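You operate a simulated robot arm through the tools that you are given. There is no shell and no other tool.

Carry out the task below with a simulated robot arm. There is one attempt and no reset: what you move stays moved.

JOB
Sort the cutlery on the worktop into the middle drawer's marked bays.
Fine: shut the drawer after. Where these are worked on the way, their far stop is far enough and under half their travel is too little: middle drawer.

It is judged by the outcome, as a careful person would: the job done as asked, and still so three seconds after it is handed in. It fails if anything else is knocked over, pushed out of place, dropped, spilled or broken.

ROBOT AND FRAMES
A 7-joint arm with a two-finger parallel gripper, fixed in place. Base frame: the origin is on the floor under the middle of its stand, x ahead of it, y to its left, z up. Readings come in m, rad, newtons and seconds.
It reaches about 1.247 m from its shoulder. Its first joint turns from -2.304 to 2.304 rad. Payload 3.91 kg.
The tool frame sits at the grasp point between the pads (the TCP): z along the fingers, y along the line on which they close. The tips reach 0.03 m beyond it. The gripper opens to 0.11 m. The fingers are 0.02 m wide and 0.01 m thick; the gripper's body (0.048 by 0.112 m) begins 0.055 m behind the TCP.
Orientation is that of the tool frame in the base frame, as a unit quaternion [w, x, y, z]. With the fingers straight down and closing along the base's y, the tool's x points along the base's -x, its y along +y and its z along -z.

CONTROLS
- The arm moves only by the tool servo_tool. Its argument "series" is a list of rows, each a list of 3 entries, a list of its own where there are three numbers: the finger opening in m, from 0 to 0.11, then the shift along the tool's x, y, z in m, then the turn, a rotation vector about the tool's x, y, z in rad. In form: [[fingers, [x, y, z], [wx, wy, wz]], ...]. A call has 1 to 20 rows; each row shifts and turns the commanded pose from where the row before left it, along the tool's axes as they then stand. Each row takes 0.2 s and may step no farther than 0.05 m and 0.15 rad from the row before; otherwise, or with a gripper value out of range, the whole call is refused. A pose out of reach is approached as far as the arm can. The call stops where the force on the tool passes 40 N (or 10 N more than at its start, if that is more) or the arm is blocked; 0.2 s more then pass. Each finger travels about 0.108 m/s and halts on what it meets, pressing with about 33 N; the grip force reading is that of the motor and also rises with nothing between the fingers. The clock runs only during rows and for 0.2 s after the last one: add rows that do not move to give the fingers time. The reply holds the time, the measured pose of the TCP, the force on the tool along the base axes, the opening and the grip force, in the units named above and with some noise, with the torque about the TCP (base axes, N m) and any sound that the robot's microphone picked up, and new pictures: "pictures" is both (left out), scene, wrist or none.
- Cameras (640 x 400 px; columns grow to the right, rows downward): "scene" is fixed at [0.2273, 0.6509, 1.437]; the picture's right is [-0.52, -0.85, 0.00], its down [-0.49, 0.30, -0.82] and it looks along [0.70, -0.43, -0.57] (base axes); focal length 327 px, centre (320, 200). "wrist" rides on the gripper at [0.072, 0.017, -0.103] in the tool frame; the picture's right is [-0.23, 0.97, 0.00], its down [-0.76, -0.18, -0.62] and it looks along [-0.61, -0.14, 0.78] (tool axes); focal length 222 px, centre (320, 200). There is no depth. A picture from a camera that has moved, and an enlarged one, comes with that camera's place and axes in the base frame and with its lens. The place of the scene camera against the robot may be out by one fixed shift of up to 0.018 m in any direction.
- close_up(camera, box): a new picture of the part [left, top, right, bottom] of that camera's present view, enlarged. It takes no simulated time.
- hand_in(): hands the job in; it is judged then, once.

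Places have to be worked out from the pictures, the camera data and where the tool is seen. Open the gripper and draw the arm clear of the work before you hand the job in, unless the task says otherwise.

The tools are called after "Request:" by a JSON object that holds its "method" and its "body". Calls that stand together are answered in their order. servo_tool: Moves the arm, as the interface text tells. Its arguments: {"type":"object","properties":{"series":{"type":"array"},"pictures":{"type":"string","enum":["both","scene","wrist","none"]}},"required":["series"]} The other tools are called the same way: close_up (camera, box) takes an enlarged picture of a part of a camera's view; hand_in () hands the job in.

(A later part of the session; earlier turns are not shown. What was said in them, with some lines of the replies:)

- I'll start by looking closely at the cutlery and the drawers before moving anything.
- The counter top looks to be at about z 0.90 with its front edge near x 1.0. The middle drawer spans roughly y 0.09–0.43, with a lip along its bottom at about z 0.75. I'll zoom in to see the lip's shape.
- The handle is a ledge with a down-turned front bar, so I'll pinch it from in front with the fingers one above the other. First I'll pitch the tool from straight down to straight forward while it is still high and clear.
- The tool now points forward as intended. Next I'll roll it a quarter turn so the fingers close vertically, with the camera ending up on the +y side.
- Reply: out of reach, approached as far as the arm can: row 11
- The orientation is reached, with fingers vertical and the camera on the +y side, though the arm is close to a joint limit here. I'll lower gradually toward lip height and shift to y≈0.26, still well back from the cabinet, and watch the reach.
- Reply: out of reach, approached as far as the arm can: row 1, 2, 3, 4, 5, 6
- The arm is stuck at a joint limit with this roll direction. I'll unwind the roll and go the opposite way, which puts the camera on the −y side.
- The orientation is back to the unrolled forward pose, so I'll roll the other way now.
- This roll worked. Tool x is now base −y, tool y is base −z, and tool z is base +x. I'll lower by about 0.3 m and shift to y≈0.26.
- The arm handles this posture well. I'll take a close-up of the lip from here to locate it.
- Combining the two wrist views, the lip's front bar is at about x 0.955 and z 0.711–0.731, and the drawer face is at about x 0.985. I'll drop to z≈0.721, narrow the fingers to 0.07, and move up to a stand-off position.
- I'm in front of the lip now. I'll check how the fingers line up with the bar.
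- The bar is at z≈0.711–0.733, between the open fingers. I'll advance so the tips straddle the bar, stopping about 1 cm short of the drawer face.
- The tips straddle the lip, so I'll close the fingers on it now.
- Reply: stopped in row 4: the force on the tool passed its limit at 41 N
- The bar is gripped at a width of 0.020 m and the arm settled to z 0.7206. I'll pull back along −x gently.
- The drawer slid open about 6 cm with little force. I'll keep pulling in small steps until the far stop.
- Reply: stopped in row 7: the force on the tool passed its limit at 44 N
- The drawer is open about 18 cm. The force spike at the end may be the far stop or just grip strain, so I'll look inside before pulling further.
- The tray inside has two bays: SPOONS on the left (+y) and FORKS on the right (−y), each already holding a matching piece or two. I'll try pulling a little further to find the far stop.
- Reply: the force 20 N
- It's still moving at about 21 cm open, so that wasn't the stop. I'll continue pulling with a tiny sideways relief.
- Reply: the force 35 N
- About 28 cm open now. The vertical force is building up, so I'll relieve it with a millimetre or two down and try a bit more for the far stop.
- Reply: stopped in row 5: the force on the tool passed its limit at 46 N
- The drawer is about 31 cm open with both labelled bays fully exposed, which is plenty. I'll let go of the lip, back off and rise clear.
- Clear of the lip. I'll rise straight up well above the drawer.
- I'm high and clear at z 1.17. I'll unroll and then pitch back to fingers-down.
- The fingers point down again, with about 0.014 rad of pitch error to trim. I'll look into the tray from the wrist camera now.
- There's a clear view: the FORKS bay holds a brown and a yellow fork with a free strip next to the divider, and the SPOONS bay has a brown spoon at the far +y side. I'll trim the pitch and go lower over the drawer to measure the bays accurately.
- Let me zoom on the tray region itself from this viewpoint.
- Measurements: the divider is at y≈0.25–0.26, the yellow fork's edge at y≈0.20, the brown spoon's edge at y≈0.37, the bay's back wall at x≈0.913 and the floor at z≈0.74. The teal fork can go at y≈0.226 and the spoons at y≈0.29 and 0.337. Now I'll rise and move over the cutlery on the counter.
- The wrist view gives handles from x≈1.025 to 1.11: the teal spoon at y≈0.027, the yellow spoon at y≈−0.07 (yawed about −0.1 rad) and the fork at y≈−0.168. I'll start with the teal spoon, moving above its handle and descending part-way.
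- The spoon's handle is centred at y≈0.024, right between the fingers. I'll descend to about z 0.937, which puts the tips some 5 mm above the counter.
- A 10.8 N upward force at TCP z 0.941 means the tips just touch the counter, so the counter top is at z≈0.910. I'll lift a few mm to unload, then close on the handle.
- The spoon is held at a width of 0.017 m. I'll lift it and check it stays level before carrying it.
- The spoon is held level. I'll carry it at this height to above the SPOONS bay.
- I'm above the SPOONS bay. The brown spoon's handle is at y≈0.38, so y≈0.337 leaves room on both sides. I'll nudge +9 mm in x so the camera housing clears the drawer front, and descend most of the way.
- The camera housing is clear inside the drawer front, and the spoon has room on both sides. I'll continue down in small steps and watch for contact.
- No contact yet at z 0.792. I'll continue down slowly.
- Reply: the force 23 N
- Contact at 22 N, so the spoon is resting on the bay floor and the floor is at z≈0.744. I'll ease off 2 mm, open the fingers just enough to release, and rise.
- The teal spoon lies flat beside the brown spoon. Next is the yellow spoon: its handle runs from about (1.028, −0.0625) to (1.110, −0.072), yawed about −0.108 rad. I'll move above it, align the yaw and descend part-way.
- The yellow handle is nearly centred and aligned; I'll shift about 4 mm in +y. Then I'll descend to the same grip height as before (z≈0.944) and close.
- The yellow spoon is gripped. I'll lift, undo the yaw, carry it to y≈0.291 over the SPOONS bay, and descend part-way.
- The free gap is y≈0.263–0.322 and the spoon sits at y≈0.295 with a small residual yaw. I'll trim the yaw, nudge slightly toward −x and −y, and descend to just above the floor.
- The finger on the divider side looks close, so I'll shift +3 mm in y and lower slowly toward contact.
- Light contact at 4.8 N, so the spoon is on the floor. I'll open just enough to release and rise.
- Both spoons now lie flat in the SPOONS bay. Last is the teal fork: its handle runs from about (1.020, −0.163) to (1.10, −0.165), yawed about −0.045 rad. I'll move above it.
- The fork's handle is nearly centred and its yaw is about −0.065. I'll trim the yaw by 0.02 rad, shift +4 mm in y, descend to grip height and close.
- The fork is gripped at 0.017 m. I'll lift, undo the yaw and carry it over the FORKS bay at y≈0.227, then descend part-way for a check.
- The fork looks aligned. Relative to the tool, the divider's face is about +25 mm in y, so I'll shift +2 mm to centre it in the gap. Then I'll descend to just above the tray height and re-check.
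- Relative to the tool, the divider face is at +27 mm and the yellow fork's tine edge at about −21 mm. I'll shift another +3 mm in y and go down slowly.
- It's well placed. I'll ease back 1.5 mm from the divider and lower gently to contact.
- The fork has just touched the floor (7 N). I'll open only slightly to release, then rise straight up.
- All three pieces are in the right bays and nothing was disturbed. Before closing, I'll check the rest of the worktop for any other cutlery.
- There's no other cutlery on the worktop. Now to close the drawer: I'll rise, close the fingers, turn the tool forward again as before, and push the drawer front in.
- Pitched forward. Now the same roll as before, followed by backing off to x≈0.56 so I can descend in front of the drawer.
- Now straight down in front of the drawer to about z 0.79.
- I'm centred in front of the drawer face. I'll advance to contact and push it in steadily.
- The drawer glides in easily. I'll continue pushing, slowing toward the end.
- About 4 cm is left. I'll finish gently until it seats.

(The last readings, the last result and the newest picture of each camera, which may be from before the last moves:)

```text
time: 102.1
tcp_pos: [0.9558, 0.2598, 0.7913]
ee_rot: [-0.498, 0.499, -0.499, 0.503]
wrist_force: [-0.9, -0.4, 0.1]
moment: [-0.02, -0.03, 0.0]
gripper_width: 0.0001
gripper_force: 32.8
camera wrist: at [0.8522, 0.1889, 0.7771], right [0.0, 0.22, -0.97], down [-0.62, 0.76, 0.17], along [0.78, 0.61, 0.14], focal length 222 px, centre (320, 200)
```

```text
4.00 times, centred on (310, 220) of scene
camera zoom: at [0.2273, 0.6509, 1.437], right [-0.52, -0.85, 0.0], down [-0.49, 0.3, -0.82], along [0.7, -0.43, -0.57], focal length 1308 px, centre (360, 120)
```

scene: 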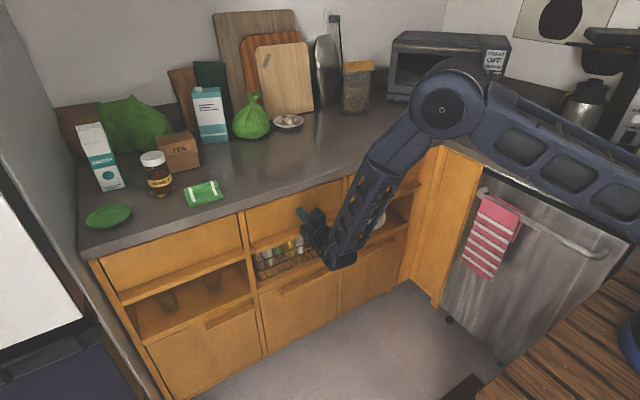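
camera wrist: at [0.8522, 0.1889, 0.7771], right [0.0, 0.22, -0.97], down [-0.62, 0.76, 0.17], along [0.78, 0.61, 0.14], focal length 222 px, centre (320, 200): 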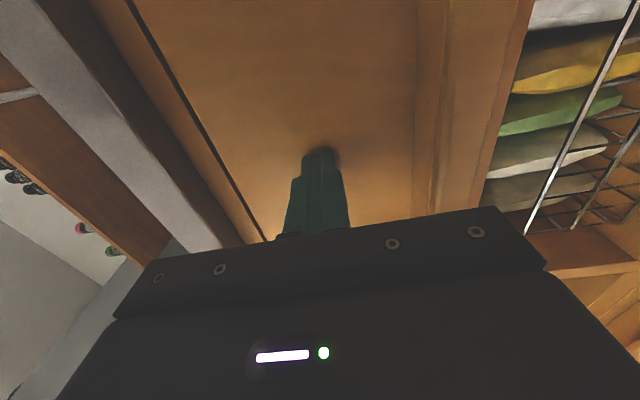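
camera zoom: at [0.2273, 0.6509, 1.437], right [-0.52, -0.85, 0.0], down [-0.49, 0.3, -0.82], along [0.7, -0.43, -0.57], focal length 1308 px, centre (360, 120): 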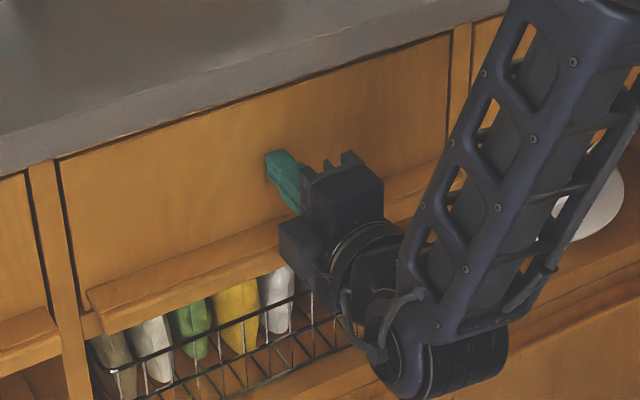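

It's nearly flush, with no end-stop force yet. I'll push a few more millimetres until it seats firmly.

Request:
{"method": "servo_tool", "body": {"series": [[0.0, [0, 0, 0.003], [0, 0, 0]], [0.0, [0, 0, 0.003], [0, 0, 0]], [0.0, [0, 0, 0.002], [0, 0, 0]], [0.0, [0, 0, 0.002], [0, 0, 0]], [0.0, [0, 0, 0.002], [0, 0, 0]], [0.0, [0, 0, 0], [0, 0, 0]]]}}

Request:
{"method": "close_up", "body": {"camera": "scene", "box": [230, 170, 390, 270]}}

```text
time: 102.5
tcp_pos: [0.959, 0.2616, 0.7905]
ee_rot: [-0.498, 0.501, -0.5, 0.502]
wrist_force: [-18.4, -3.7, 8.6]
moment: [0.12, -0.35, 0.06]
gripper_width: 0.0
gripper_force: 32.3
stopped in row 2: the force on the tool passed its limit at 50 N (the readings are from after the stop); the commanded pose is now the measured one
camera wrist: at [0.8536, 0.1896, 0.7764], right [0.0, 0.22, -0.97], down [-0.62, 0.76, 0.17], along [0.78, 0.6, 0.14], focal length 222 px, centre (320, 200)
```

scene: 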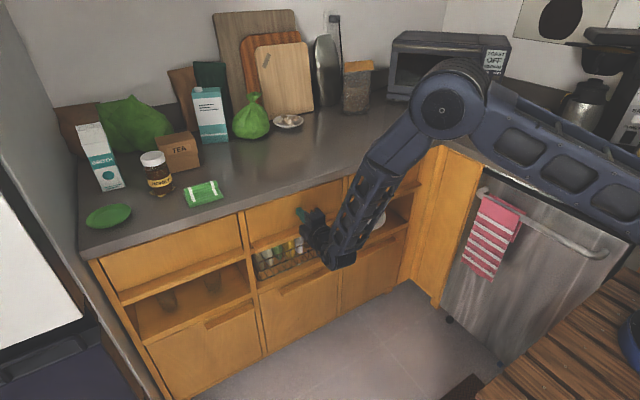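
wrist: 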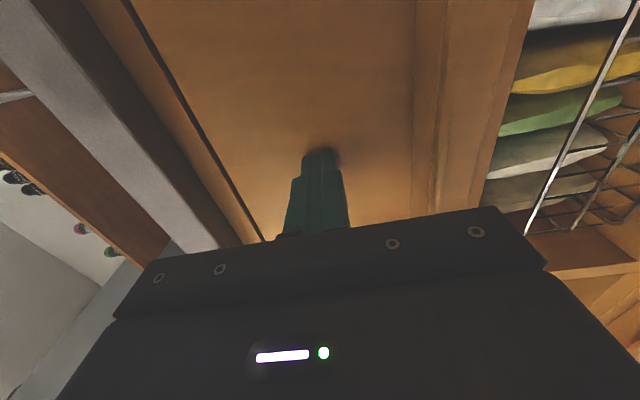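

```text
4.00 times, centred on (310, 220) of scene
camera zoom: at [0.2273, 0.6509, 1.437], right [-0.52, -0.85, 0.0], down [-0.49, 0.3, -0.82], along [0.7, -0.43, -0.57], focal length 1308 px, centre (360, 120)
```

zoom: 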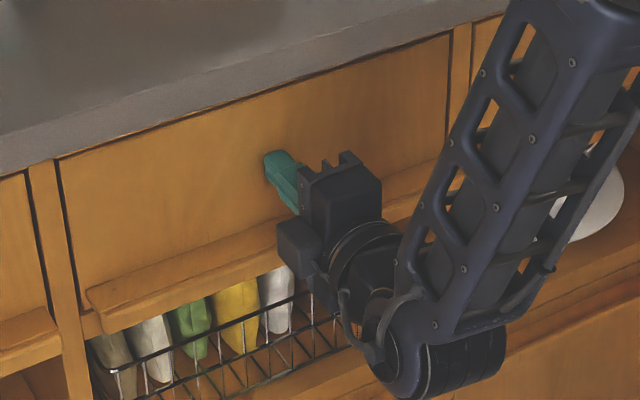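

A firm stop at 50 N means the drawer is fully shut. I'll back off along −x and check it stays closed.

Request:
{"method": "servo_tool", "body": {"series": [[0.0, [0, 0, -0.02], [0, 0, 0]], [0.0, [0, 0, -0.04], [0, 0, 0]], [0.0, [0, 0, -0.045], [0, 0, 0]], [0.0, [0, 0, -0.045], [0, 0, 0]], [0.0, [0, 0, -0.045], [0, 0, 0]], [0.03, [0, 0, -0.045], [0, 0, 0]], [0.06, [0, 0, -0.04], [0, 0, 0]], [0.08, [0, 0, 0], [0, 0, 0]], [0.08, [0, 0, 0], [0, 0, 0]]]}}

Request:
{"method": "close_up", "body": {"camera": "scene", "box": [230, 170, 390, 270]}}

```text
time: 104.5
tcp_pos: [0.6756, 0.2628, 0.791]
ee_rot: [-0.498, 0.5, -0.5, 0.502]
wrist_force: [0.4, 0.2, 0.0]
moment: [-0.03, -0.02, -0.03]
gripper_width: 0.08
gripper_force: 0.1
camera wrist: at [0.5714, 0.191, 0.7765], right [0.0, 0.22, -0.97], down [-0.62, 0.76, 0.17], along [0.78, 0.6, 0.14], focal length 222 px, centre (320, 200)
```

scene: 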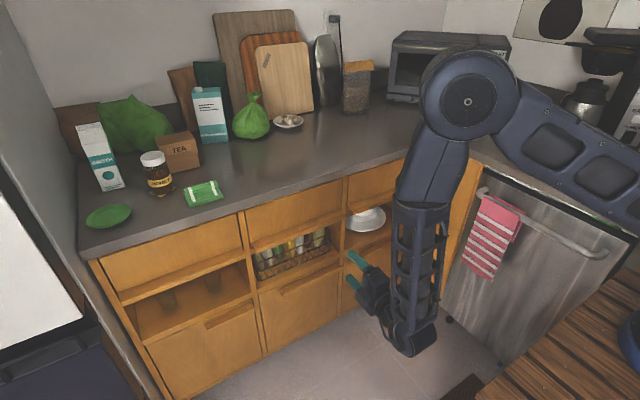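
wrist: 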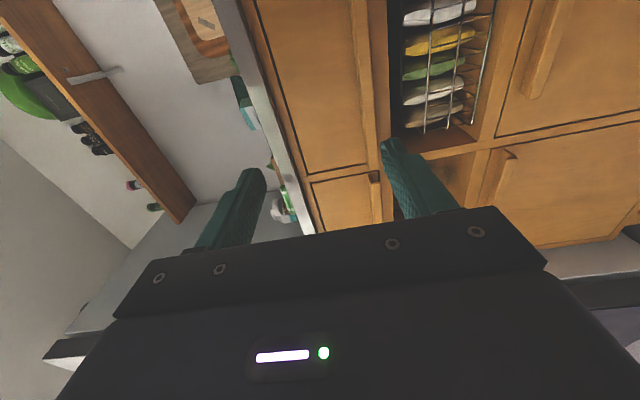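

```text
4.00 times, centred on (310, 220) of scene
camera zoom: at [0.2273, 0.6509, 1.437], right [-0.52, -0.85, 0.0], down [-0.49, 0.3, -0.82], along [0.7, -0.43, -0.57], focal length 1308 px, centre (360, 120)
```

zoom: 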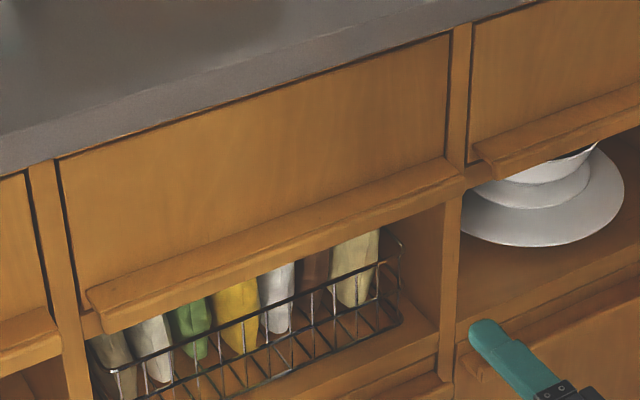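

The drawer sits flush as at the start, and the gripper is open. I'll lift the arm clear of the work area before handing in.

Request:
{"method": "servo_tool", "body": {"series": [[0.08, [0, -0.04, -0.02], [0, 0, 0]], [0.08, [0, -0.045, 0], [0, 0, 0]], [0.08, [0, -0.045, 0], [0, 0, 0]], [0.08, [0, -0.045, 0], [0, 0, 0]], [0.08, [0, -0.045, 0], [0, 0, 0]], [0.08, [0, -0.045, 0], [0, 0, 0]], [0.08, [0, -0.045, 0], [0, 0, 0]], [0.08, [0, -0.045, 0], [0, 0, 0]], [0.08, [0, 0, 0], [0, 0, 0]]]}}

Request:
{"method": "close_up", "body": {"camera": "scene", "box": [230, 150, 430, 275]}}

```text
time: 106.5
tcp_pos: [0.6588, 0.2656, 1.146]
ee_rot: [-0.498, 0.501, -0.499, 0.502]
wrist_force: [0.1, 0.3, 0.6]
moment: [0.0, 0.01, 0.03]
gripper_width: 0.0801
gripper_force: 0.0
camera wrist: at [0.5547, 0.195, 1.1317], right [0.0, 0.22, -0.97], down [-0.62, 0.77, 0.17], along [0.78, 0.6, 0.14], focal length 222 px, centre (320, 200)
```

scene: 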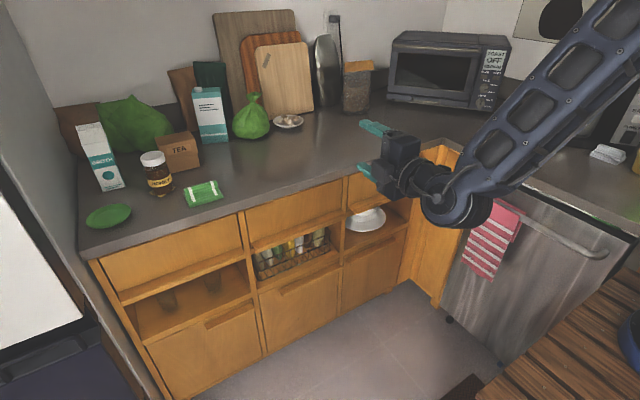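
wrist: 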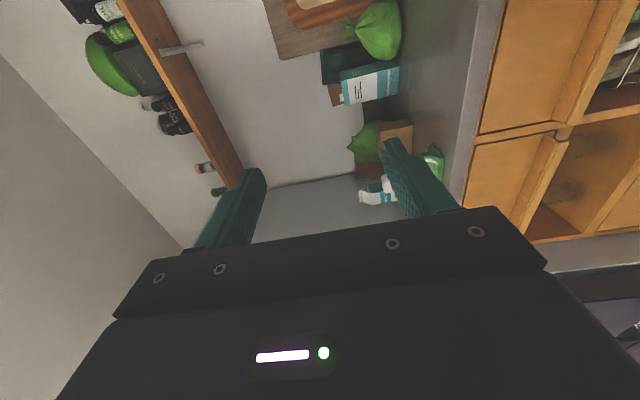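

```text
3.20 times, centred on (330, 212) of scene
camera zoom: at [0.2273, 0.6509, 1.437], right [-0.52, -0.85, 0.0], down [-0.49, 0.3, -0.82], along [0.7, -0.43, -0.57], focal length 1047 px, centre (288, 160)
```

zoom: 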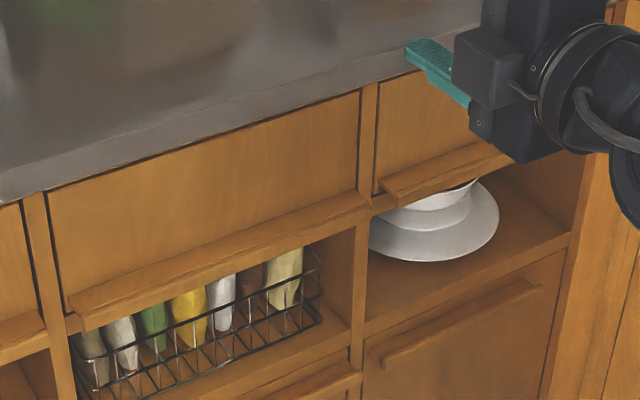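

The fork is in the FORKS bay, both spoons are in the SPOONS bay, and the drawer is shut flush. Nothing else on the worktop has moved, the gripper is open and the arm is clear, so I'm handing in the job.

Request:
{"method": "hand_in", "body": {}}

```text
The job is handed in.
```

The three pieces of cutlery on the worktop are sorted into the middle drawer. The teal fork is in the FORKS bay, and the teal and yellow spoons are in the SPOONS bay. They lie flat beside the pieces already there.

- **Drawer:** I opened it about 31 cm to work, without reaching its far stop. Afterwards I pushed it in until it met a firm stop, and it looked flush as at the start.
- **Everything else:** I saw no other cutlery on the worktop. Nothing looked moved or knocked over there, or in the tray when I last saw inside.
- **Arm:** The gripper is open and the arm is clear of the work area.

The job is handed in. I have not seen how it was judged.
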